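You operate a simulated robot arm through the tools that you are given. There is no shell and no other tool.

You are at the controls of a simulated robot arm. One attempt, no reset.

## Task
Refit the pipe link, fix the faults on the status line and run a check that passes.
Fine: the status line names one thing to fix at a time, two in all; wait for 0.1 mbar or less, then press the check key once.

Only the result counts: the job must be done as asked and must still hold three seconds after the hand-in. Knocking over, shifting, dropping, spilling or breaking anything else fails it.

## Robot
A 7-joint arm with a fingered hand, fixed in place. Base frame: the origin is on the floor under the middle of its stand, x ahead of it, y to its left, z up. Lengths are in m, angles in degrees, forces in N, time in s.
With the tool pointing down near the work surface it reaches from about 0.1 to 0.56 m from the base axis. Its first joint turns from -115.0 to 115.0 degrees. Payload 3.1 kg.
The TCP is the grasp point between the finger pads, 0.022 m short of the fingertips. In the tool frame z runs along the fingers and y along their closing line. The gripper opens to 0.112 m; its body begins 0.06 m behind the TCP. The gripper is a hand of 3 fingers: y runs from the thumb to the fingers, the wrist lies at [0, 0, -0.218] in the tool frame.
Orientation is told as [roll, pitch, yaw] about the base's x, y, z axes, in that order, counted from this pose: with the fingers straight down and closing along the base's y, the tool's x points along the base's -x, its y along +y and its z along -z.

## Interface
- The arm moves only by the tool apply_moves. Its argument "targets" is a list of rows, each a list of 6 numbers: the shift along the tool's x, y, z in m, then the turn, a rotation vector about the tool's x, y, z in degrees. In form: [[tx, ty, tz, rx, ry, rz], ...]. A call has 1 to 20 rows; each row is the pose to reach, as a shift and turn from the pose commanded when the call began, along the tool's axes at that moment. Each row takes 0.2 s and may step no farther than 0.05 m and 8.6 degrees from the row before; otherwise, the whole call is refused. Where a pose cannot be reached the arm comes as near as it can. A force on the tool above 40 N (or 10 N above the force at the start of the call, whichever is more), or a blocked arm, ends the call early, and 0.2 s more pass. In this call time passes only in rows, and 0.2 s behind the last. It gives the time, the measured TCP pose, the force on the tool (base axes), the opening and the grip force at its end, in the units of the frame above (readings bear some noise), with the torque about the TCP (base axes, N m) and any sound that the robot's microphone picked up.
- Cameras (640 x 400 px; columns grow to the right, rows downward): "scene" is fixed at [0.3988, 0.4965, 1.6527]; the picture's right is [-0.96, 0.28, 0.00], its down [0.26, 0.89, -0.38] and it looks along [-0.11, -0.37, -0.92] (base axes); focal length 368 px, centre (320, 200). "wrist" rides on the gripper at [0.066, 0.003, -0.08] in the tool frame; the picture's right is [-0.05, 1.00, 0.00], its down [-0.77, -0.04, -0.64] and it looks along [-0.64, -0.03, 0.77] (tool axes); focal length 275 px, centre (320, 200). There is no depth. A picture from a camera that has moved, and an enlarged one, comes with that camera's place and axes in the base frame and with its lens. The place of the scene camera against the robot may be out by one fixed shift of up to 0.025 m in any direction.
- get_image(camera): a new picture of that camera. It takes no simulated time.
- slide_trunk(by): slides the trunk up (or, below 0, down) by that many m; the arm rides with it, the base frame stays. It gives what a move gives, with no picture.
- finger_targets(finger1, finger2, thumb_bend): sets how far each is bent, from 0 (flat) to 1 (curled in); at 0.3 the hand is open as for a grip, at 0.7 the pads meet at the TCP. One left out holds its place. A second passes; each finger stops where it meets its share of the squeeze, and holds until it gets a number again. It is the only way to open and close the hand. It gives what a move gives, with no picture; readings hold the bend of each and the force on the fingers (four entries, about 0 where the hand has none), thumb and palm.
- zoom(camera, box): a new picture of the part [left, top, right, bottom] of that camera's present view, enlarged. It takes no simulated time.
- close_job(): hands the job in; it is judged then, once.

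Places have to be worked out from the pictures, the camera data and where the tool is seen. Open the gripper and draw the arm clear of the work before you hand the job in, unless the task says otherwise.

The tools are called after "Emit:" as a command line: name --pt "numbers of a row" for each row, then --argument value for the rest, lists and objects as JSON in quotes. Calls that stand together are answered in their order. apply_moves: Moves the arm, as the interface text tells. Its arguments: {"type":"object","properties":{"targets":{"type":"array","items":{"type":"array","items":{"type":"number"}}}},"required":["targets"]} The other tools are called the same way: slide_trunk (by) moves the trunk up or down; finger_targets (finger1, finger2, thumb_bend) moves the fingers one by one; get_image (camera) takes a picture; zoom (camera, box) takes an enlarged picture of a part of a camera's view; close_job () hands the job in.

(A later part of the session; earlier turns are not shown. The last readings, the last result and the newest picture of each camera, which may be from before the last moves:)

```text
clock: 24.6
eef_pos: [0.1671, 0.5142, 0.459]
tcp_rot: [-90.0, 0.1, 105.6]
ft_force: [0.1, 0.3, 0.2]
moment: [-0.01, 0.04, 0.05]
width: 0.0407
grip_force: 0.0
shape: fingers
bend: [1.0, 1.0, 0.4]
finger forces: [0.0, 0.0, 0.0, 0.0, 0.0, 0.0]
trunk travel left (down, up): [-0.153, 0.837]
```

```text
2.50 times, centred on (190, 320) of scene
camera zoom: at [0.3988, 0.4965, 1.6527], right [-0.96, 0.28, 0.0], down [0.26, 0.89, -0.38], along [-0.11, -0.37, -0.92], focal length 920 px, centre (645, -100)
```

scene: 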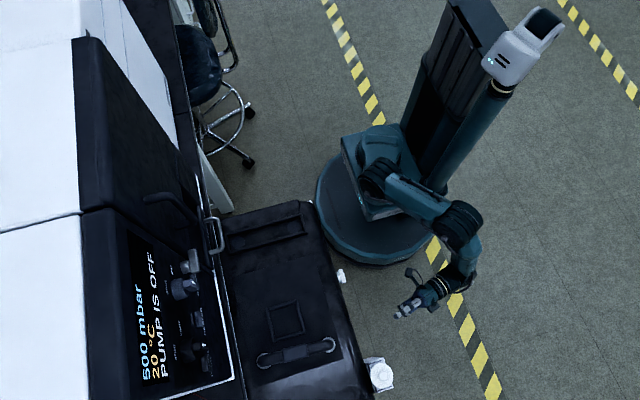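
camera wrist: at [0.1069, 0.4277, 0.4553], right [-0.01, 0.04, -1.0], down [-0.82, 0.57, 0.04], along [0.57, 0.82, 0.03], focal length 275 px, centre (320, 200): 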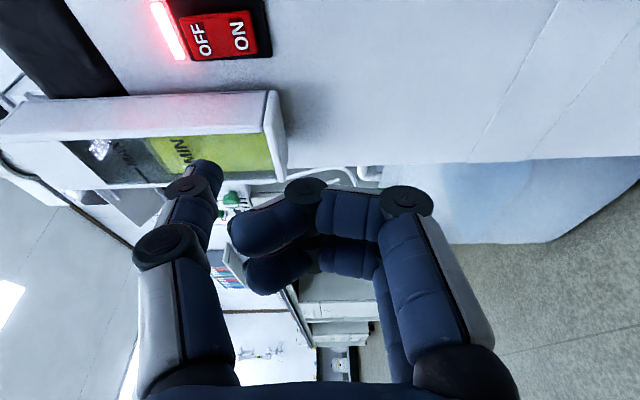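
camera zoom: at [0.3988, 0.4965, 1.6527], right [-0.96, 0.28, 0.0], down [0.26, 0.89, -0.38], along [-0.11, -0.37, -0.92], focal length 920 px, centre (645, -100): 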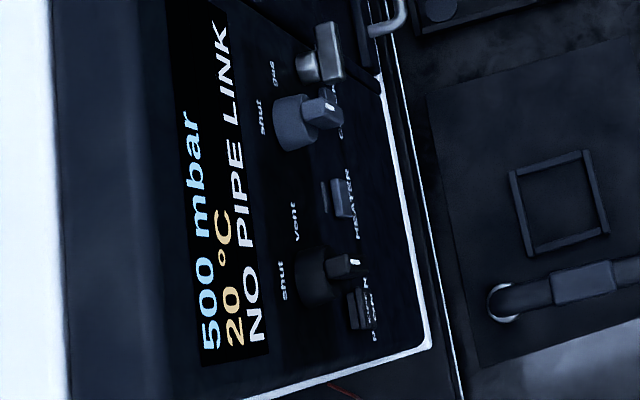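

Pump is on (lamp lit). The link is not sensed, so it must be re-seated or moved. I raise the trunk to bring the hand above the pump top, then reorient to a forward-tilted grasp pose.

Emit:
slide_trunk --by 0.45

Emit:
apply_moves --pt "0.0051 -0.0008 0.0092 -2.14 3.92 6.92" --pt "0.0103 -0.0015 0.0184 -4.28 7.85 13.85" --pt "0.0154 -0.0023 0.0276 -6.42 11.77 20.77" --pt "0.0205 -0.0031 0.0368 -8.55 15.69 27.7" --pt "0.0257 -0.0038 0.046 -10.7 19.6 34.6" --pt "0.0308 -0.0046 0.0552 -12.8 23.5 41.5" --pt "0.0359 -0.0054 0.0643 -15.0 27.5 48.5" --pt "0.041 -0.0062 0.0735 -17.1 31.4 55.4" --pt "0.0462 -0.0069 0.0827 -19.2 35.3 62.3" --pt "0.0513 -0.0077 0.0919 -21.4 39.2 69.2" --pt "0.0564 -0.0085 0.1011 -23.5 43.2 76.2" --pt "0.0616 -0.0092 0.1103 -25.7 47.1 83.1" --pt "0.0667 -0.01 0.1195 -27.8 51.0 90.0"

Emit:
finger_targets --finger1 0.3 --finger2 0.3 --thumb_bend 0.3

Emit:
get_image --camera "wrist"

```text
refused: 0.45 is not a number from -0.4 to 0.4
```

```text
clock: 27.4
eef_pos: [0.2908, 0.4849, 0.4688]
tcp_rot: [0.2, -39.8, 0.6]
ft_force: [-17.2, 3.3, 3.1]
moment: [-0.19, 0.2, -0.98]
width: 0.0422
grip_force: 8.3
shape: fingers
bend: [1.0, 1.0, 0.39]
finger forces: [0.1, 0.1, 0.0, 0.0, 16.7, 0.0]
trunk travel left (down, up): [-0.153, 0.837]
stopped in row 13: the force on the tool passed its limit at 44 N (the readings are from after the stop); the commanded pose is now the measured one
```

```text
clock: 28.4
eef_pos: [0.2937, 0.4849, 0.4692]
tcp_rot: [0.1, -39.9, 0.4]
ft_force: [-15.5, -3.6, -3.4]
moment: [0.11, 0.08, -0.23]
width: 0.1114
grip_force: 7.4
shape: fingers
bend: [0.3, 0.88, 0.3]
finger forces: [0.0, 11.9, 0.0, 0.1, 3.6, 0.0]
trunk travel left (down, up): [-0.153, 0.837]
```

```text
taken
camera wrist: at [0.1908, 0.4865, 0.4877], right [0.03, 1.0, 0.03], down [0.18, -0.03, 0.98], along [0.98, -0.02, -0.18], focal length 275 px, centre (320, 200)
```

wrist: 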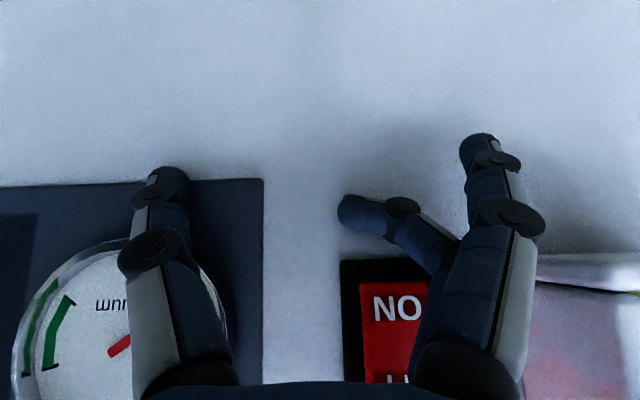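

The trunk step was refused (limit 0.4 per call), and the arm move ran low and touched the pump front. I immediately back straight off along −x.

Emit:
apply_moves --pt "0.0115 0 -0.0096 0 0 0" --pt "0.0345 0 -0.029 0 0 0" --pt "0.0651 0 -0.0546 0 0 0" --pt "0.0996 0 -0.0836 0 0 0"

Emit:
get_image --camera "wrist"

Emit:
get_image --camera "scene"

```text
clock: 29.4
eef_pos: [0.1645, 0.4831, 0.4716]
tcp_rot: [0.1, -39.9, 0.4]
ft_force: [0.1, -0.2, 0.4]
moment: [0.01, 0.01, 0.01]
width: 0.1114
grip_force: 0.1
shape: fingers
bend: [0.3, 0.3, 0.3]
finger forces: [0.0, 0.1, 0.0, 0.0, 0.0, 0.1]
trunk travel left (down, up): [-0.153, 0.837]
```

```text
taken
camera wrist: at [0.062, 0.4851, 0.49], right [0.03, 1.0, 0.03], down [0.18, -0.04, 0.98], along [0.98, -0.02, -0.18], focal length 275 px, centre (320, 200)
```

wrist: 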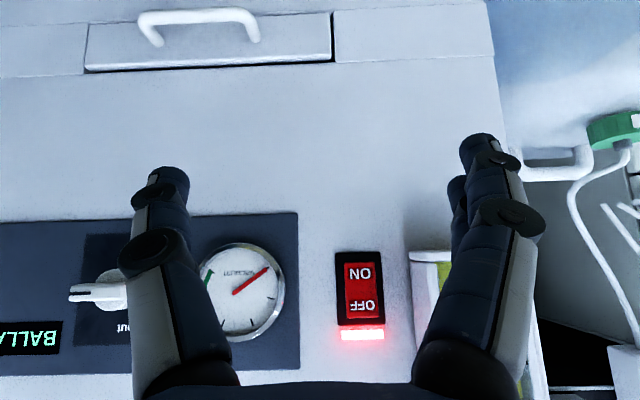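

```text
taken
```

scene: 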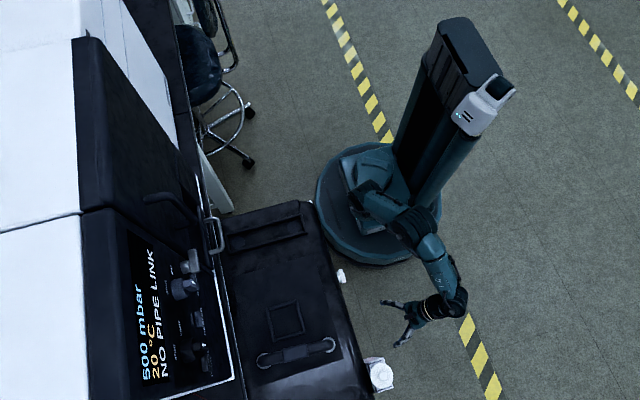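

No visible damage: pump lamp is on, status unchanged, and the pump display now reads "BALLAST". I raise the trunk 0.4 m now with the hand clear.

Emit:
slide_trunk --by 0.4

Emit:
get_image --camera "wrist"

```text
clock: 33.2
eef_pos: [0.1642, 0.4839, 0.8715]
tcp_rot: [0.1, -40.0, 0.5]
ft_force: [-0.1, 0.7, 0.0]
moment: [0.01, 0.02, 0.03]
width: 0.1116
grip_force: 0.0
shape: fingers
bend: [0.3, 0.3, 0.3]
finger forces: [0.0, 0.0, 0.1, 0.1, 0.0, 0.0]
trunk travel left (down, up): [-0.553, 0.437]
```

```text
taken
camera wrist: at [0.062, 0.4852, 0.8899], right [0.03, 1.0, 0.03], down [0.18, -0.04, 0.98], along [0.98, -0.02, -0.18], focal length 275 px, centre (320, 200)
```

wrist: 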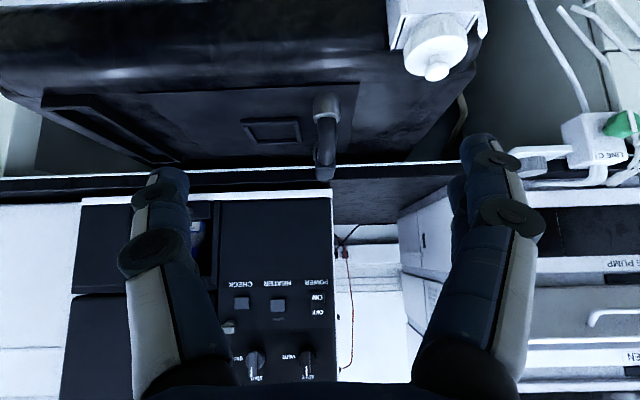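

I zoom on the link from this frontal viewpoint for geometry.

Emit:
zoom --camera "wrist" --box '[260, 70, 400, 190]'

Emit:
zoom --camera "wrist" --box '[20, 60, 220, 190]'

```text
3.33 times, centred on (330, 130) of wrist
camera zoom: at [0.062, 0.4852, 0.8899], right [0.03, 1.0, 0.03], down [0.18, -0.04, 0.98], along [0.98, -0.02, -0.18], focal length 918 px, centre (287, 433)
```

zoom: 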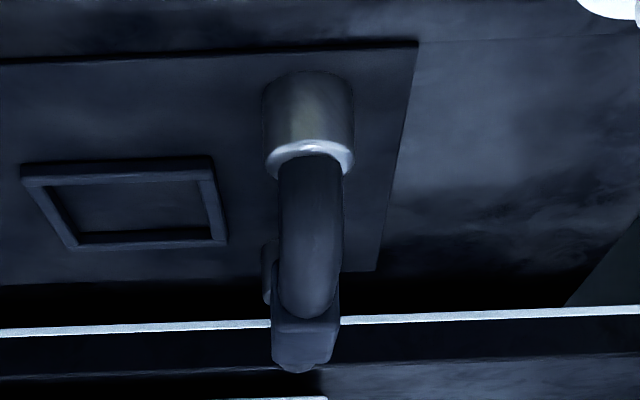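

```text
3.08 times, centred on (120, 125) of wrist
camera zoom: at [0.062, 0.4852, 0.8899], right [0.03, 1.0, 0.03], down [0.18, -0.04, 0.98], along [0.98, -0.02, -0.18], focal length 847 px, centre (935, 431)
```

zoom: 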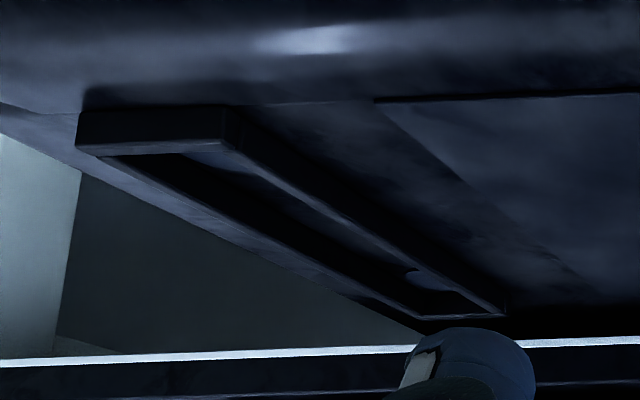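

The sleeve centre is ≈[0.449, 0.486, 0.768], 0.028 m square in section, with the link along x (pump yawed about −1.5°). I move over it at z≈0.87 with the 40° tilt and open fingers.

Emit:
apply_moves --pt "-0.0363 0 0.0305 0.2 0 0.25" --pt "-0.0727 0 0.061 0.4 0 0.5" --pt "-0.109 0 0.0915 0.65 0 0.75" --pt "-0.1453 0 0.122 0.85 0 1.0" --pt "-0.1817 0 0.1525 1.1 0 1.25" --pt "-0.218 0 0.183 1.29 0 1.53"

Emit:
get_image --camera "wrist"

Emit:
zoom --camera "scene" --box '[190, 200, 430, 390]'

```text
clock: 34.6
eef_pos: [0.4508, 0.4857, 0.8705]
tcp_rot: [-0.1, -39.9, -1.4]
ft_force: [-0.2, 0.1, 0.2]
moment: [0.0, -0.01, 0.04]
width: 0.1113
grip_force: 0.1
shape: fingers
bend: [0.3, 0.3, 0.3]
finger forces: [0.1, 0.0, 0.0, 0.0, 0.1, 0.0]
trunk travel left (down, up): [-0.553, 0.437]
```

```text
taken
camera wrist: at [0.3481, 0.4909, 0.8896], right [0.06, 1.0, 0.03], down [0.18, -0.04, 0.98], along [0.98, -0.05, -0.18], focal length 275 px, centre (320, 200)
```

wrist: 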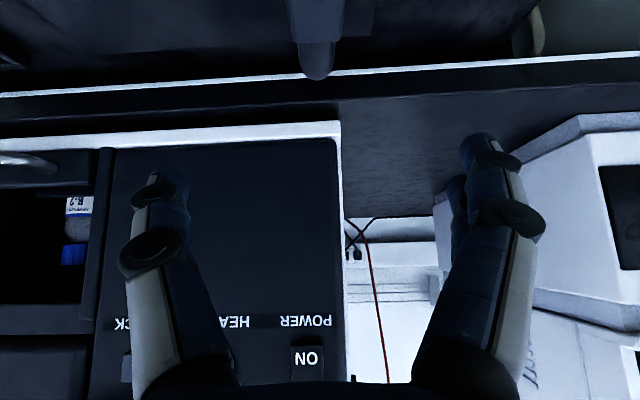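

```text
2.11 times, centred on (310, 295) of scene
camera zoom: at [0.3988, 0.4965, 1.6527], right [-0.96, 0.28, 0.0], down [0.26, 0.89, -0.38], along [-0.11, -0.37, -0.92], focal length 774 px, centre (341, 0)
```

zoom: 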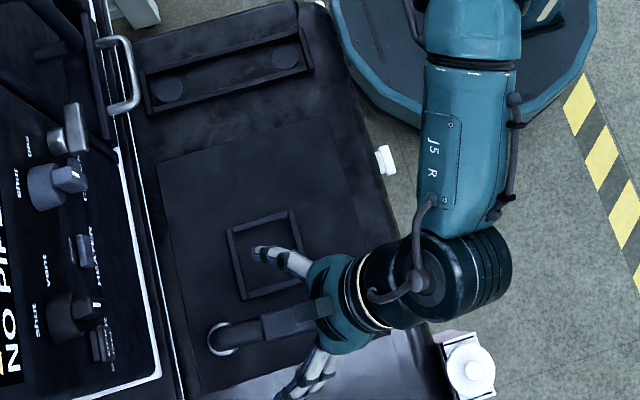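

Reach is fine and the hand straddles the link's line. I lower the trunk in steps toward the sleeve.

Emit:
slide_trunk --by -0.06

Emit:
get_image --camera "wrist"

```text
clock: 35.6
eef_pos: [0.4498, 0.4858, 0.8108]
tcp_rot: [0.2, -39.9, -1.5]
ft_force: [0.0, -0.6, -0.2]
moment: [-0.03, -0.02, 0.02]
width: 0.1115
grip_force: 0.1
shape: fingers
bend: [0.3, 0.3, 0.3]
finger forces: [0.0, 0.0, 0.1, 0.0, 0.1, 0.0]
trunk travel left (down, up): [-0.493, 0.497]
```

```text
taken
camera wrist: at [0.3469, 0.4908, 0.83], right [0.06, 1.0, 0.03], down [0.18, -0.04, 0.98], along [0.98, -0.05, -0.18], focal length 275 px, centre (320, 200)
```

wrist: 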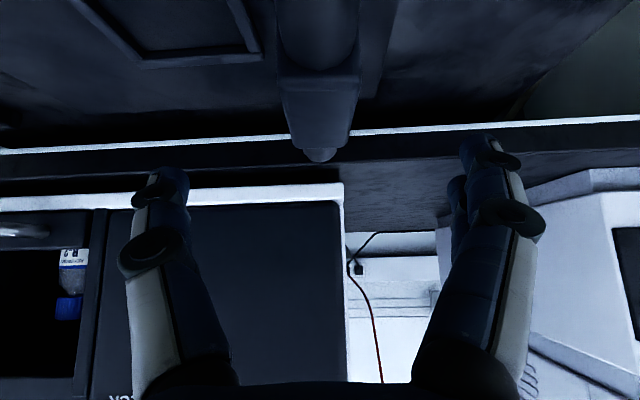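

The sleeve appears about 4 mm toward +y of the hand centre; its x position matches. I shift +4 mm in y, then lower the final 4 cm.

Emit:
apply_moves --pt "0 0.004 0 0 0 0"

Emit:
slide_trunk --by -0.04

Emit:
get_image --camera "wrist"

```text
clock: 36.0
eef_pos: [0.4498, 0.4893, 0.8113]
tcp_rot: [0.1, -40.0, -1.7]
ft_force: [0.2, -0.3, -1.0]
moment: [0.0, 0.0, 0.01]
width: 0.1112
grip_force: 0.1
shape: fingers
bend: [0.3, 0.3, 0.3]
finger forces: [0.1, 0.0, 0.0, 0.0, 0.1, 0.1]
trunk travel left (down, up): [-0.493, 0.497]
```

```text
clock: 36.9
eef_pos: [0.4504, 0.4894, 0.7715]
tcp_rot: [0.2, -39.9, -1.5]
ft_force: [0.1, 0.4, -0.1]
moment: [0.0, -0.04, -0.03]
width: 0.1114
grip_force: 0.2
shape: fingers
bend: [0.3, 0.3, 0.3]
finger forces: [0.0, 0.0, 0.0, 0.1, 0.1, 0.0]
trunk travel left (down, up): [-0.453, 0.537]
```

```text
taken
camera wrist: at [0.3472, 0.4946, 0.7902], right [0.06, 1.0, 0.03], down [0.18, -0.04, 0.98], along [0.98, -0.05, -0.18], focal length 275 px, centre (320, 200)
```

wrist: 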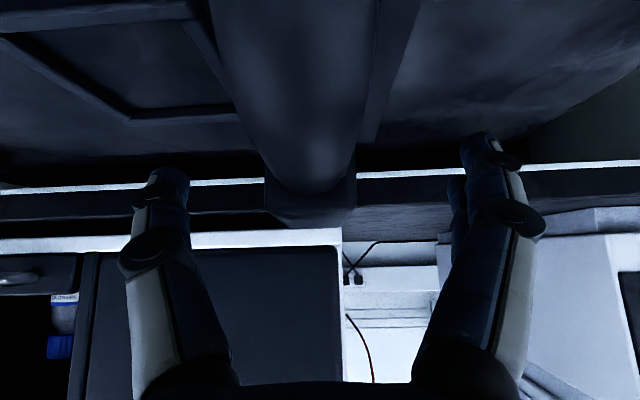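

The sleeve sits centred between thumb and fingers. I close the hand on it.

Emit:
finger_targets --finger1 0.7 --finger2 0.7 --thumb_bend 0.7

Emit:
get_image --camera "wrist"

Emit:
zoom --camera "scene" --box '[190, 200, 430, 390]'

```text
clock: 37.9
eef_pos: [0.4499, 0.4899, 0.7709]
tcp_rot: [0.0, -39.9, -1.5]
ft_force: [1.0, -0.6, 1.0]
moment: [0.01, -0.01, -0.02]
width: 0.0238
grip_force: 9.4
shape: fingers
bend: [0.63, 0.63, 0.64]
finger forces: [4.8, 4.7, 0.0, 0.1, 9.7, 0.0]
trunk travel left (down, up): [-0.453, 0.537]
```

```text
taken
camera wrist: at [0.3473, 0.4947, 0.7899], right [0.06, 1.0, 0.03], down [0.18, -0.04, 0.98], along [0.98, -0.06, -0.19], focal length 275 px, centre (320, 200)
```

wrist: 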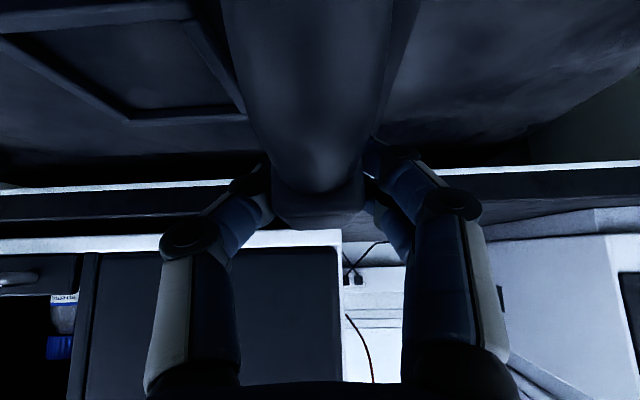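

```text
2.11 times, centred on (310, 295) of scene
camera zoom: at [0.3988, 0.4965, 1.6527], right [-0.96, 0.28, 0.0], down [0.26, 0.89, -0.38], along [-0.11, -0.37, -0.92], focal length 774 px, centre (341, 0)
```

zoom: 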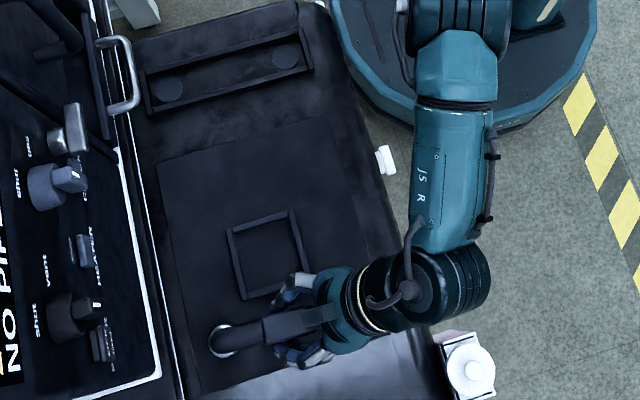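

The grip holds (≈9 N). First a gentle press straight down by 8 mm to test whether the link is merely unseated.

Emit:
apply_moves --pt "0.0013 0 0.0015 0 0 0" --pt "0.0026 0 0.0031 0 0 0" --pt "0.0051 0 0.0061 0 0 0"

Emit:
zoom --camera "scene" --box '[70, 200, 430, 390]'

```text
clock: 38.7
eef_pos: [0.4487, 0.4884, 0.7661]
tcp_rot: [0.3, -40.1, -1.6]
ft_force: [2.3, 0.4, 14.0]
moment: [-0.05, -0.23, -0.01]
width: 0.0234
grip_force: 11.8
shape: fingers
bend: [0.64, 0.64, 0.65]
finger forces: [5.2, 6.3, 0.1, 0.0, 11.2, 0.1]
trunk travel left (down, up): [-0.453, 0.537]
```

```text
1.78 times, centred on (250, 295) of scene
camera zoom: at [0.3988, 0.4965, 1.6527], right [-0.96, 0.28, 0.0], down [0.26, 0.89, -0.38], along [-0.11, -0.37, -0.92], focal length 654 px, centre (444, 31)
```

zoom: 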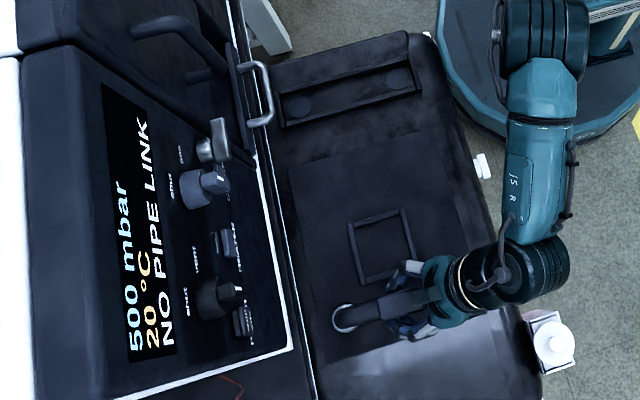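

14 N of reaction and no change: the link rests solidly, so pressing doesn't help. I lift it straight up by 2 cm to see how it behaves.

Emit:
slide_trunk --by 0.02

Emit:
get_image --camera "wrist"

Emit:
zoom --camera "scene" --box '[70, 200, 430, 390]'

```text
clock: 39.3
eef_pos: [0.4507, 0.4895, 0.7826]
tcp_rot: [-0.1, -39.7, -1.3]
ft_force: [0.0, 1.1, -3.1]
moment: [0.01, 0.02, -0.01]
width: 0.0239
grip_force: 9.7
shape: fingers
bend: [0.63, 0.64, 0.65]
finger forces: [4.8, 5.1, 0.0, 0.0, 9.9, 0.0]
trunk travel left (down, up): [-0.473, 0.517]
```

```text
taken
camera wrist: at [0.3471, 0.4947, 0.8012], right [0.06, 1.0, 0.03], down [0.18, -0.04, 0.98], along [0.98, -0.06, -0.19], focal length 275 px, centre (320, 200)
```

wrist: 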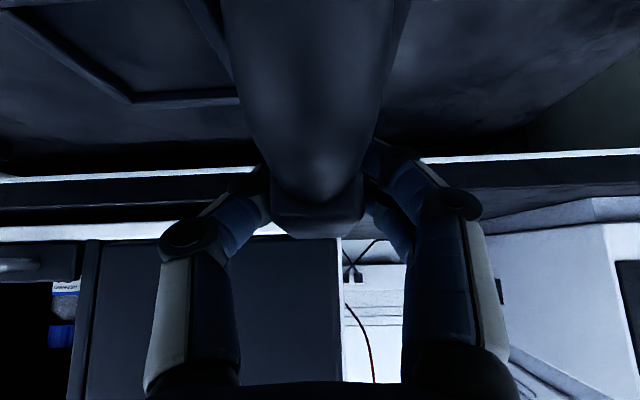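

```text
1.78 times, centred on (250, 295) of scene
camera zoom: at [0.3988, 0.4965, 1.6527], right [-0.96, 0.28, 0.0], down [0.26, 0.89, -0.38], along [-0.11, -0.37, -0.92], focal length 654 px, centre (444, 31)
```

zoom: 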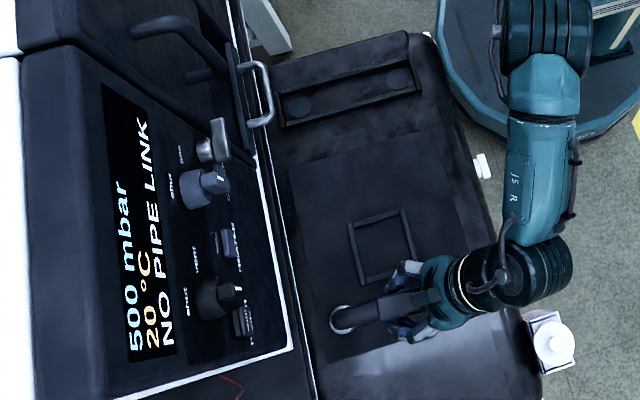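

Only ≈3 N of load: the link lifts freely. I lift a further 8 cm and look at the ports underneath.

Emit:
slide_trunk --by 0.08

Emit:
get_image --camera "wrist"

Emit:
zoom --camera "scene" --box '[210, 280, 400, 390]'

Emit:
zoom --camera "scene" --box '[130, 240, 250, 400]'

```text
clock: 40.5
eef_pos: [0.4493, 0.4891, 0.8622]
tcp_rot: [0.0, -39.9, -1.5]
ft_force: [-1.4, 0.4, -2.8]
moment: [-0.03, -0.01, 0.0]
width: 0.0241
grip_force: 9.7
shape: fingers
bend: [0.63, 0.64, 0.65]
finger forces: [4.9, 5.1, 0.1, 0.0, 9.9, 0.0]
trunk travel left (down, up): [-0.553, 0.437]
```

```text
taken
camera wrist: at [0.3474, 0.4947, 0.8818], right [0.06, 1.0, 0.03], down [0.18, -0.04, 0.98], along [0.98, -0.06, -0.19], focal length 275 px, centre (320, 200)
```

wrist: 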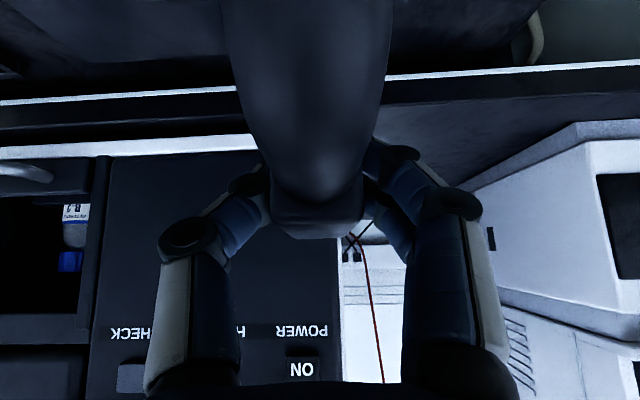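

```text
3.37 times, centred on (305, 335) of scene
camera zoom: at [0.3988, 0.4965, 1.6527], right [-0.96, 0.28, 0.0], down [0.26, 0.89, -0.38], along [-0.11, -0.37, -0.92], focal length 1239 px, centre (370, -255)
```

zoom: 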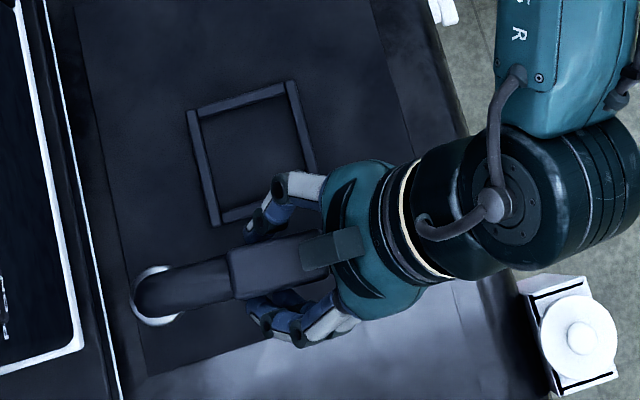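

```text
2.50 times, centred on (190, 320) of scene
camera zoom: at [0.3988, 0.4965, 1.6527], right [-0.96, 0.28, 0.0], down [0.26, 0.89, -0.38], along [-0.11, -0.37, -0.92], focal length 920 px, centre (645, -100)
```

zoom: 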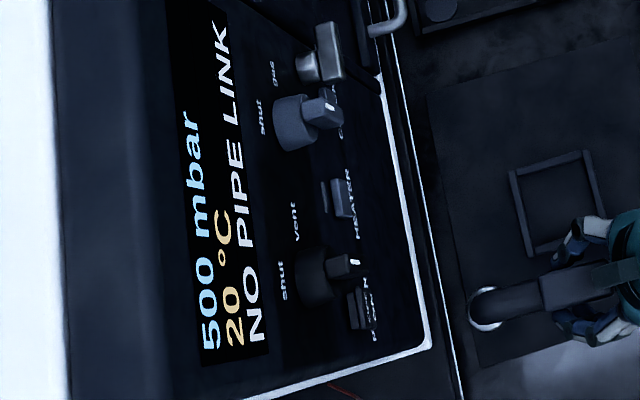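

The link is clear of the ports. I carry it 0.15 m toward −y at this height so the scene camera can see the ports and I can check the leg ends.

Emit:
apply_moves --pt "0 -0.03 0 0 0 0" --pt "0 -0.06 0 0 0 0" --pt "0 -0.09 0 0 0 0" --pt "0 -0.12 0 0 0 0" --pt "0 -0.15 0 0 0 0"

Emit:
zoom --camera "scene" --box '[210, 280, 370, 390]'

Emit:
zoom --camera "scene" --box '[190, 190, 430, 340]'

Emit:
get_image --camera "wrist"

```text
clock: 41.7
eef_pos: [0.4445, 0.3401, 0.8642]
tcp_rot: [0.1, -39.9, -1.6]
ft_force: [0.4, 0.3, -1.7]
moment: [-0.01, 0.03, -0.01]
width: 0.024
grip_force: 9.7
shape: fingers
bend: [0.63, 0.64, 0.65]
finger forces: [4.7, 5.0, 0.0, 0.0, 9.8, 0.0]
trunk travel left (down, up): [-0.553, 0.437]
```

```text
3.64 times, centred on (290, 335) of scene
camera zoom: at [0.3988, 0.4965, 1.6527], right [-0.96, 0.28, 0.0], down [0.26, 0.89, -0.38], along [-0.11, -0.37, -0.92], focal length 1338 px, centre (429, -291)
```

zoom: 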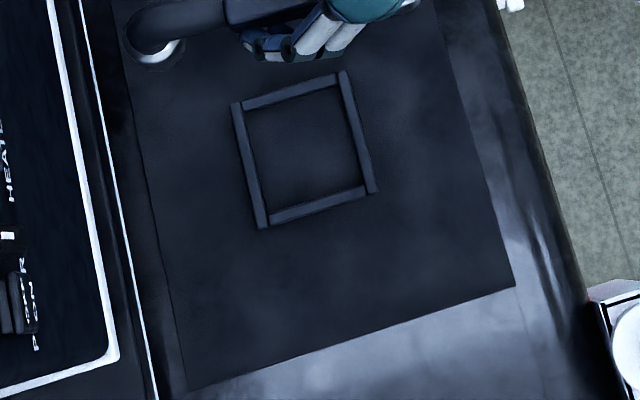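

```text
2.67 times, centred on (310, 265) of scene
camera zoom: at [0.3988, 0.4965, 1.6527], right [-0.96, 0.28, 0.0], down [0.26, 0.89, -0.38], along [-0.11, -0.37, -0.92], focal length 981 px, centre (347, 27)
```

zoom: 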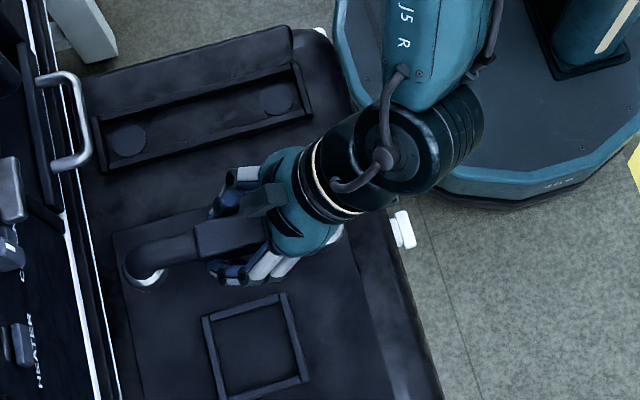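

```text
taken
camera wrist: at [0.3419, 0.3446, 0.8831], right [0.06, 1.0, 0.03], down [0.18, -0.04, 0.98], along [0.98, -0.05, -0.19], focal length 275 px, centre (320, 200)
```

wrist: 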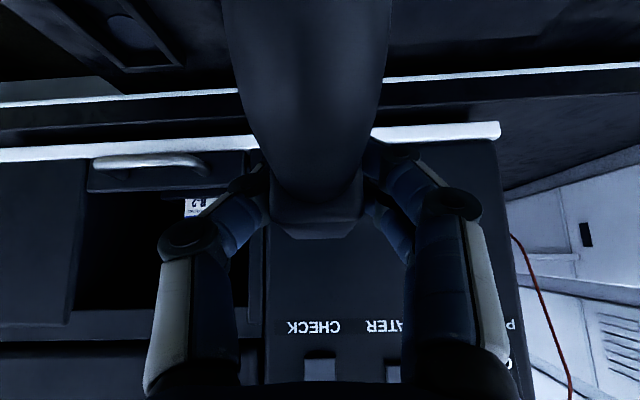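

Key finding: the metal collars belong to the link itself – it was just standing on the mat. So its real seats are the two discs in the railed tray at y≈0.185. I back off and up, with less tilt, to get a clear view of the tray and the nearby drawer handle for precise placement.

Emit:
apply_moves --pt "0.0162 -0.0011 -0.0412 0 3 0" --pt "0.0324 -0.0022 -0.0825 0 6 0" --pt "0.0485 -0.0032 -0.1237 0 9 0" --pt "0.0647 -0.0043 -0.165 0 12 0" --pt "0.0809 -0.0054 -0.2062 0 15 0"

Emit:
get_image --camera "wrist"

Emit:
zoom --camera "scene" --box '[210, 190, 370, 290]'

Emit:
zoom --camera "scene" --box '[260, 220, 460, 360]'

```text
clock: 42.9
eef_pos: [0.2506, 0.3385, 0.9696]
tcp_rot: [0.0, -24.8, -1.5]
ft_force: [-0.4, 0.1, -2.9]
moment: [0.0, 0.0, 0.01]
width: 0.0239
grip_force: 9.8
shape: fingers
bend: [0.63, 0.64, 0.65]
finger forces: [4.6, 4.8, 0.1, 0.0, 9.6, 0.0]
trunk travel left (down, up): [-0.553, 0.437]
```

```text
taken
camera wrist: at [0.1557, 0.3426, 1.0139], right [0.07, 1.0, 0.02], down [0.43, -0.05, 0.9], along [0.9, -0.05, -0.43], focal length 275 px, centre (320, 200)
```

wrist: 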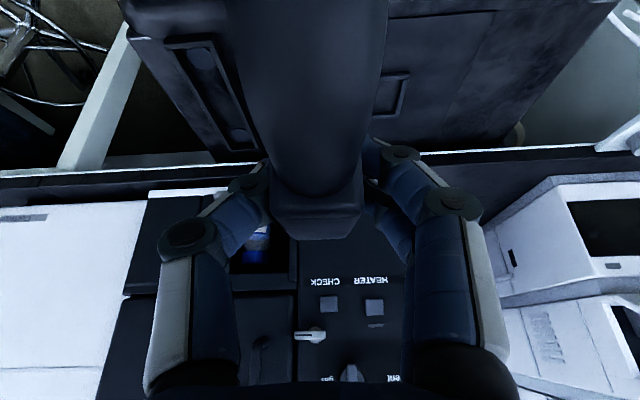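

```text
4.00 times, centred on (290, 240) of scene
camera zoom: at [0.3988, 0.4965, 1.6527], right [-0.96, 0.28, 0.0], down [0.26, 0.89, -0.38], along [-0.11, -0.37, -0.92], focal length 1471 px, centre (440, 40)
```

zoom: 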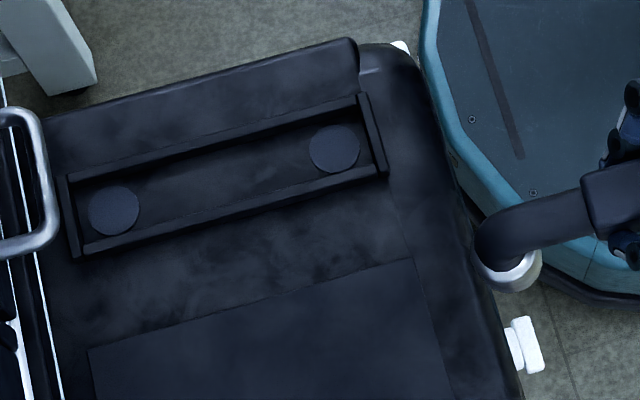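

```text
2.86 times, centred on (360, 290) of scene
camera zoom: at [0.3988, 0.4965, 1.6527], right [-0.96, 0.28, 0.0], down [0.26, 0.89, -0.38], along [-0.11, -0.37, -0.92], focal length 1051 px, centre (206, -57)
```

zoom: 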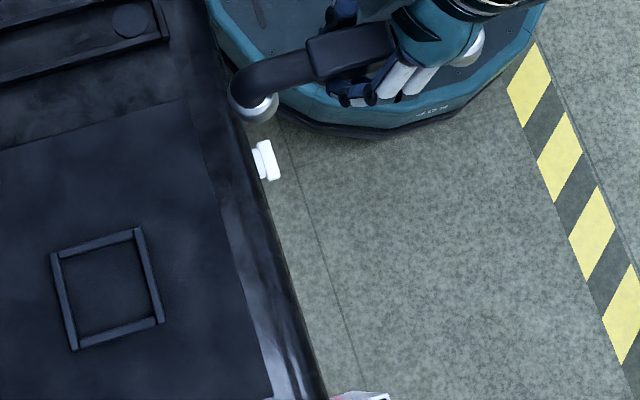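

I zoom on the wrist view for the tray, discs, drawer handle, and the held link.

Emit:
zoom --camera "wrist" --box '[120, 20, 280, 160]'

Emit:
zoom --camera "wrist" --box '[140, 130, 300, 280]'

```text
2.86 times, centred on (200, 90) of wrist
camera zoom: at [0.1557, 0.3426, 1.0139], right [0.07, 1.0, 0.02], down [0.43, -0.05, 0.9], along [0.9, -0.05, -0.43], focal length 786 px, centre (663, 514)
```

zoom: 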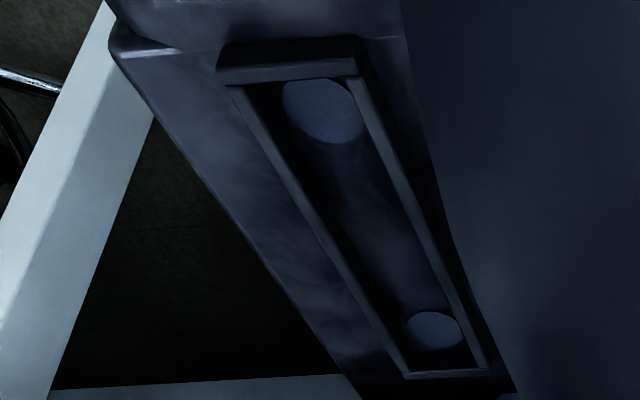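

```text
2.67 times, centred on (220, 205) of wrist
camera zoom: at [0.1557, 0.3426, 1.0139], right [0.07, 1.0, 0.02], down [0.43, -0.05, 0.9], along [0.9, -0.05, -0.43], focal length 734 px, centre (587, 187)
```

zoom: 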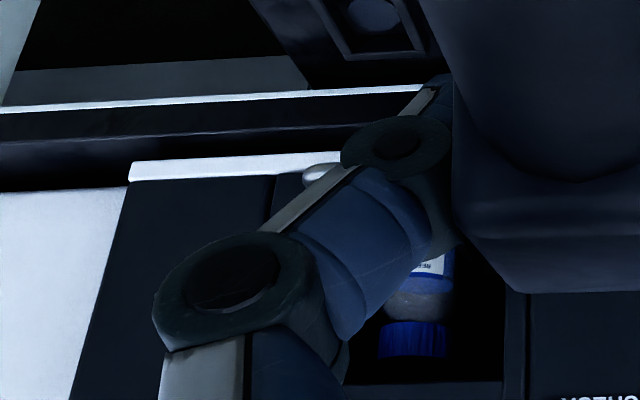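

Measurements agree across views: disc centres ≈[0.377, 0.184, 0.705] and [0.525, 0.1835, 0.705], rails about 0.042 m apart inside, collars ≈0.033 m; the drawer handle bar is at x≈0.55, z≈0.807, so I must lower slightly back in x then move forward. I go above the tray with yaw 0 and the original 40° tilt.

Emit:
apply_moves --pt "-0.0262 -0.0301 0.0165 -0.13 -3.04 -0.27" --pt "-0.0523 -0.0602 0.0331 -0.25 -6.08 -0.54" --pt "-0.0785 -0.0904 0.0496 -0.38 -9.12 -0.82" --pt "-0.1046 -0.1205 0.0662 -0.5 -12.16 -1.09" --pt "-0.1308 -0.1506 0.0827 -0.63 -15.2 -1.36"

Emit:
zoom --camera "scene" --box '[200, 190, 360, 290]'

Emit:
get_image --camera "wrist"

```text
clock: 44.1
eef_pos: [0.4034, 0.1824, 0.9487]
tcp_rot: [-0.1, -40.0, 0.0]
ft_force: [1.2, 0.6, -2.5]
moment: [0.0, 0.0, 0.0]
width: 0.0238
grip_force: 9.8
shape: fingers
bend: [0.63, 0.64, 0.65]
finger forces: [4.8, 4.9, 0.0, 0.0, 9.6, 0.0]
trunk travel left (down, up): [-0.553, 0.437]
```

```text
4.00 times, centred on (280, 240) of scene
camera zoom: at [0.3988, 0.4965, 1.6527], right [-0.96, 0.28, 0.0], down [0.26, 0.89, -0.38], along [-0.11, -0.37, -0.92], focal length 1471 px, centre (480, 40)
```

zoom: 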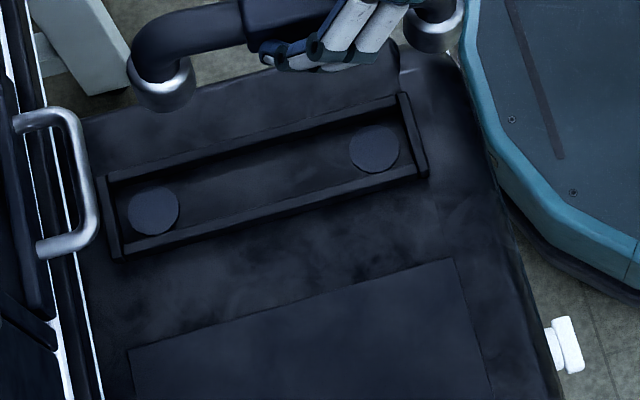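

```text
taken
camera wrist: at [0.2998, 0.1855, 0.9668], right [0.04, 1.0, 0.03], down [0.18, -0.03, 0.98], along [0.98, -0.03, -0.18], focal length 275 px, centre (320, 200)
```

wrist: 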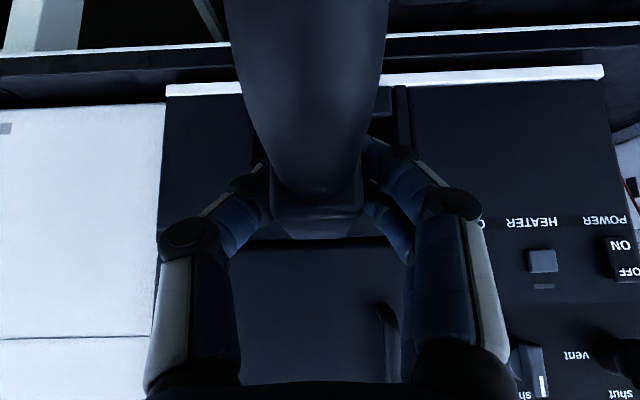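

Both collars are visible in the scene view; the link seems yawed about 2° relative to the tray. I zoom further for an accurate angle.

Emit:
zoom --camera "scene" --box '[225, 180, 325, 240]'

Emit:
zoom --camera "scene" --box '[220, 220, 320, 260]'

```text
6.40 times, centred on (275, 210) of scene
camera zoom: at [0.3988, 0.4965, 1.6527], right [-0.96, 0.28, 0.0], down [0.26, 0.89, -0.38], along [-0.11, -0.37, -0.92], focal length 2354 px, centre (608, 136)
```

zoom: 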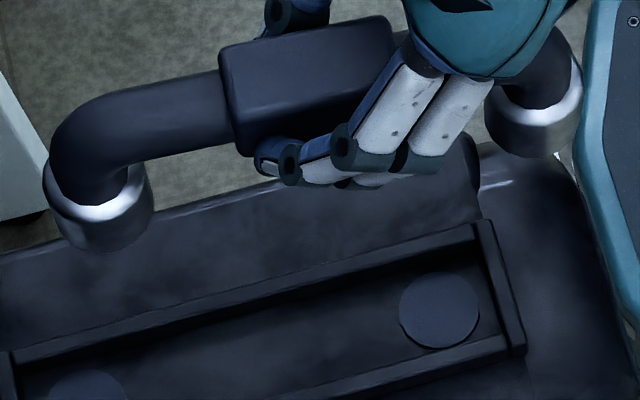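

```text
6.40 times, centred on (270, 240) of scene
camera zoom: at [0.3988, 0.4965, 1.6527], right [-0.96, 0.28, 0.0], down [0.26, 0.89, -0.38], along [-0.11, -0.37, -0.92], focal length 2354 px, centre (640, -56)
```

zoom: 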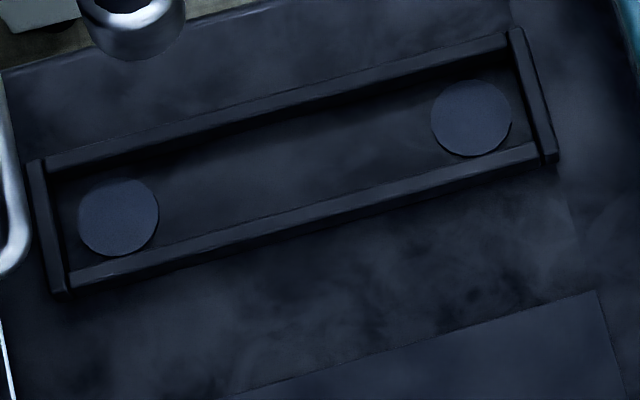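

I need to separate yaw from pitch of the held link; I zoom more tightly on the sleeve and each collar.

Emit:
zoom --camera "scene" --box '[228, 182, 278, 222]'

Emit:
zoom --camera "scene" --box '[285, 178, 325, 210]'

```text
10.00 times, centred on (253, 202) of scene
camera zoom: at [0.3988, 0.4965, 1.6527], right [-0.96, 0.28, 0.0], down [0.26, 0.89, -0.38], along [-0.11, -0.37, -0.92], focal length 3678 px, centre (990, 180)
```

zoom: 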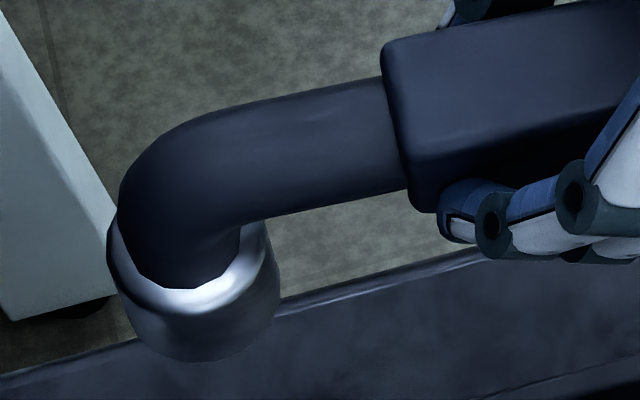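

```text
12.50 times, centred on (305, 194) of scene
camera zoom: at [0.3988, 0.4965, 1.6527], right [-0.96, 0.28, 0.0], down [0.26, 0.89, -0.38], along [-0.11, -0.37, -0.92], focal length 4598 px, centre (508, 275)
```

zoom: 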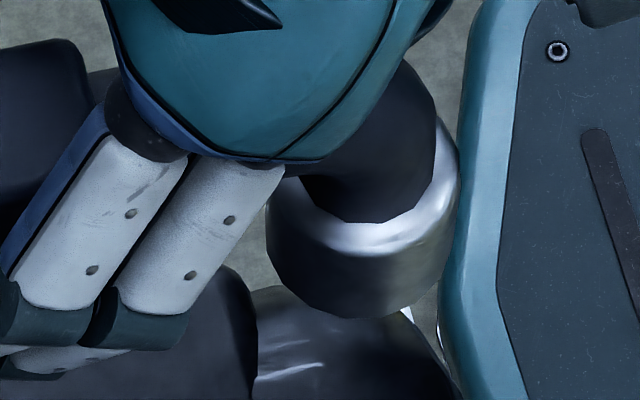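

The link runs ≈−12.2° in the image against ≈−14.8° for parallel to the tray: about 1.4° of yaw plus a small pitch-up of its far end. I correct both slightly and move to a staging point above the tray, about 15 mm back from the final x.

Emit:
apply_moves --pt "0.0036 0.0013 0.0288 -0.45 1.25 -0.53" --pt "0.0071 0.0026 0.0576 -0.9 2.5 -1.07"

Emit:
zoom --camera "scene" --box '[215, 190, 325, 260]'

Emit:
zoom --camera "scene" --box '[215, 190, 270, 230]'

```text
clock: 44.7
eef_pos: [0.4329, 0.1869, 0.8975]
tcp_rot: [-0.2, -37.5, 1.6]
ft_force: [0.6, 0.2, -2.9]
moment: [-0.01, 0.0, 0.03]
width: 0.024
grip_force: 10.2
shape: fingers
bend: [0.63, 0.64, 0.65]
finger forces: [4.8, 4.8, 0.0, 0.0, 9.7, 0.0]
trunk travel left (down, up): [-0.553, 0.437]
```

```text
5.71 times, centred on (270, 225) of scene
camera zoom: at [0.3988, 0.4965, 1.6527], right [-0.96, 0.28, 0.0], down [0.26, 0.89, -0.38], along [-0.11, -0.37, -0.92], focal length 2102 px, centre (606, 57)
```

zoom: 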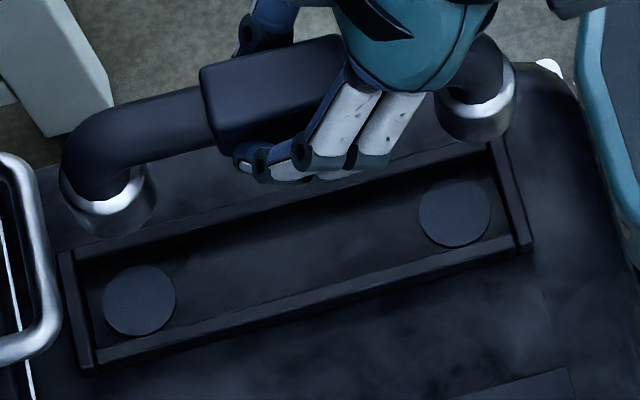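

```text
10.00 times, centred on (242, 210) of scene
camera zoom: at [0.3988, 0.4965, 1.6527], right [-0.96, 0.28, 0.0], down [0.26, 0.89, -0.38], along [-0.11, -0.37, -0.92], focal length 3678 px, centre (1095, 100)
```

zoom: 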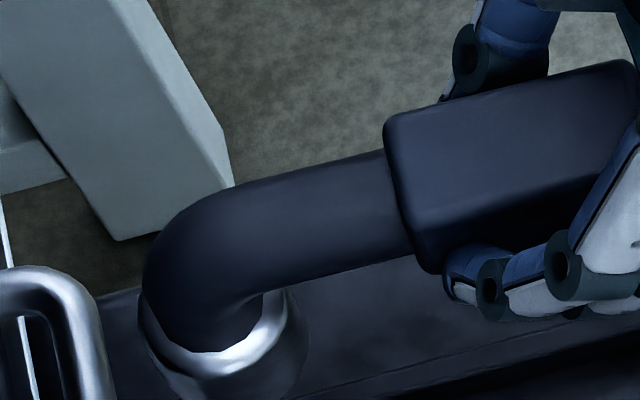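

Now the collar line (−15.2°) matches the tray direction, with about 11 mm gap to the drawer handle. I lower the trunk by 5 cm.

Emit:
slide_trunk --by -0.05

Emit:
zoom --camera "scene" --box '[215, 195, 325, 265]'

Emit:
get_image --camera "wrist"

```text
clock: 45.6
eef_pos: [0.4327, 0.1867, 0.85]
tcp_rot: [-0.1, -37.6, 1.5]
ft_force: [0.3, 0.6, -2.4]
moment: [0.01, 0.01, 0.03]
width: 0.024
grip_force: 10.3
shape: fingers
bend: [0.63, 0.64, 0.65]
finger forces: [4.7, 4.9, 0.1, 0.1, 9.5, 0.0]
trunk travel left (down, up): [-0.503, 0.487]
```

```text
5.71 times, centred on (270, 230) of scene
camera zoom: at [0.3988, 0.4965, 1.6527], right [-0.96, 0.28, 0.0], down [0.26, 0.89, -0.38], along [-0.11, -0.37, -0.92], focal length 2102 px, centre (606, 29)
```

zoom: 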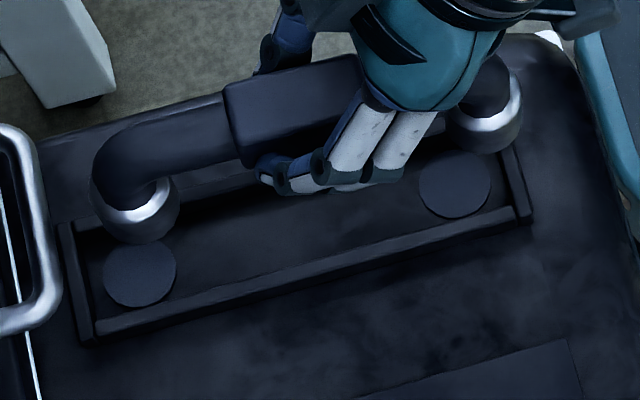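

```text
taken
camera wrist: at [0.331, 0.1867, 0.872], right [0.01, 1.0, 0.03], down [0.22, -0.03, 0.97], along [0.97, -0.01, -0.22], focal length 275 px, centre (320, 200)
```

wrist: 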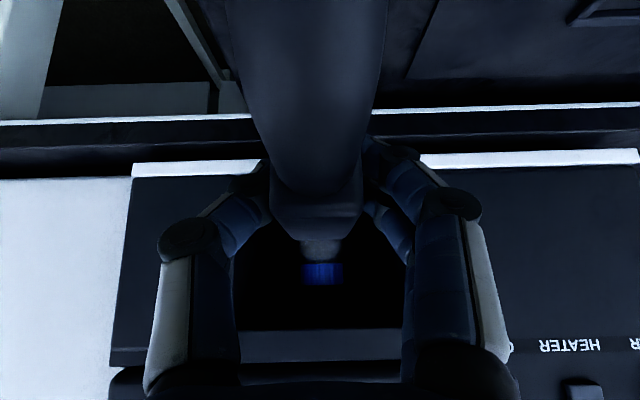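

Projecting the collars down onto the discs, I need about +19 mm in x and ≈0–1 mm in y. I lower another 3.5 cm (collars below the handle level, still above the tray walls) and re-measure.

Emit:
slide_trunk --by -0.035

Emit:
zoom --camera "scene" --box '[215, 200, 325, 270]'

```text
clock: 46.4
eef_pos: [0.4336, 0.1874, 0.8141]
tcp_rot: [-0.1, -37.6, 1.5]
ft_force: [-0.2, 0.5, -1.5]
moment: [0.02, 0.0, 0.0]
width: 0.024
grip_force: 9.5
shape: fingers
bend: [0.63, 0.64, 0.65]
finger forces: [4.7, 4.9, 0.0, 0.0, 9.6, 0.1]
trunk travel left (down, up): [-0.468, 0.522]
```

```text
5.71 times, centred on (270, 235) of scene
camera zoom: at [0.3988, 0.4965, 1.6527], right [-0.96, 0.28, 0.0], down [0.26, 0.89, -0.38], along [-0.11, -0.37, -0.92], focal length 2102 px, centre (606, 0)
```

zoom: 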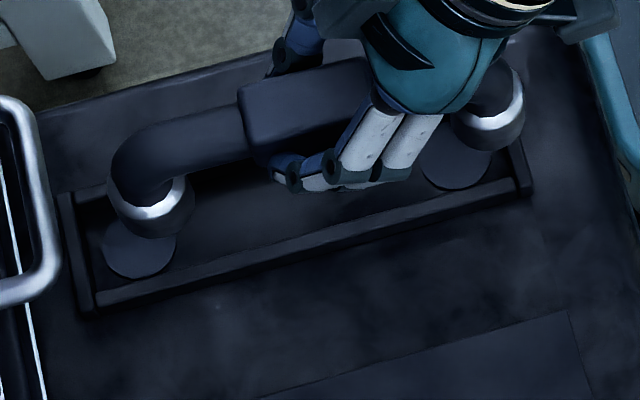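

Closer now; I zoom on each collar to measure precisely.

Emit:
zoom --camera "scene" --box '[222, 222, 262, 254]'

Emit:
zoom --camera "scene" --box '[280, 206, 320, 238]'

```text
12.50 times, centred on (242, 238) of scene
camera zoom: at [0.3988, 0.4965, 1.6527], right [-0.96, 0.28, 0.0], down [0.26, 0.89, -0.38], along [-0.11, -0.37, -0.92], focal length 4598 px, centre (1295, -275)
```

zoom: 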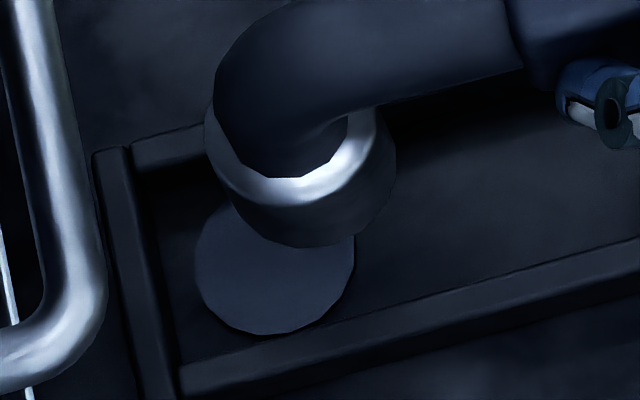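

```text
12.50 times, centred on (300, 222) of scene
camera zoom: at [0.3988, 0.4965, 1.6527], right [-0.96, 0.28, 0.0], down [0.26, 0.89, -0.38], along [-0.11, -0.37, -0.92], focal length 4598 px, centre (570, -75)
```

zoom: 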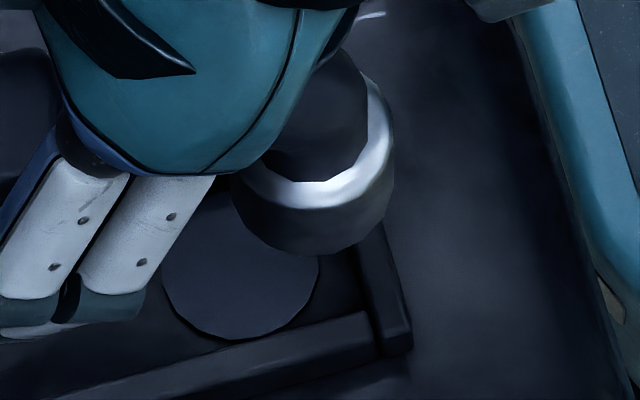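

Collars and discs measured: I need ≈+18 mm x, ≈+0.7 mm y, with a touch of yaw. I move forward under the drawer handle's level.

Emit:
apply_moves --pt "-0.0071 0.0001 0.0055 -0.18 0 -0.24" --pt "-0.0143 0.0002 0.011 -0.37 0 -0.48"

Emit:
zoom --camera "scene" --box '[215, 222, 255, 254]'

Emit:
zoom --camera "scene" --box '[275, 206, 315, 238]'

```text
clock: 47.0
eef_pos: [0.4511, 0.1873, 0.8132]
tcp_rot: [-0.1, -37.6, 2.0]
ft_force: [-0.6, 0.5, -2.4]
moment: [-0.02, 0.03, -0.01]
width: 0.0239
grip_force: 9.6
shape: fingers
bend: [0.63, 0.64, 0.65]
finger forces: [4.8, 5.0, 0.0, 0.0, 9.6, 0.1]
trunk travel left (down, up): [-0.468, 0.522]
```

```text
12.50 times, centred on (235, 238) of scene
camera zoom: at [0.3988, 0.4965, 1.6527], right [-0.96, 0.28, 0.0], down [0.26, 0.89, -0.38], along [-0.11, -0.37, -0.92], focal length 4598 px, centre (1382, -275)
```

zoom: 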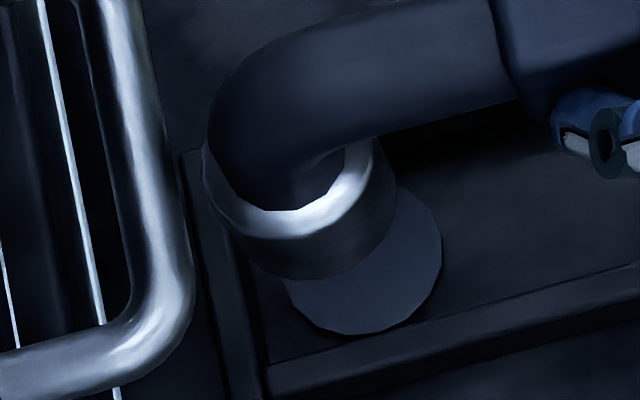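

```text
12.50 times, centred on (295, 222) of scene
camera zoom: at [0.3988, 0.4965, 1.6527], right [-0.96, 0.28, 0.0], down [0.26, 0.89, -0.38], along [-0.11, -0.37, -0.92], focal length 4598 px, centre (632, -75)
```

zoom: 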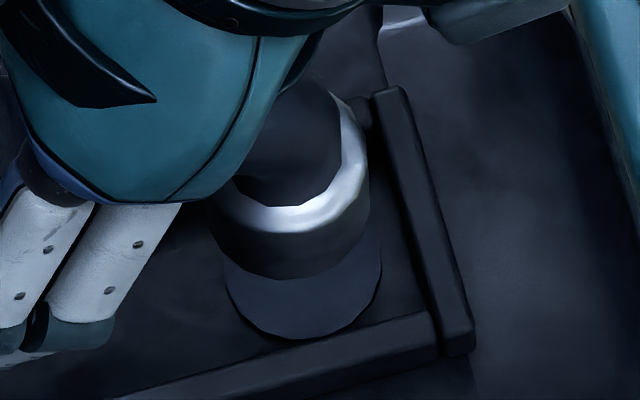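

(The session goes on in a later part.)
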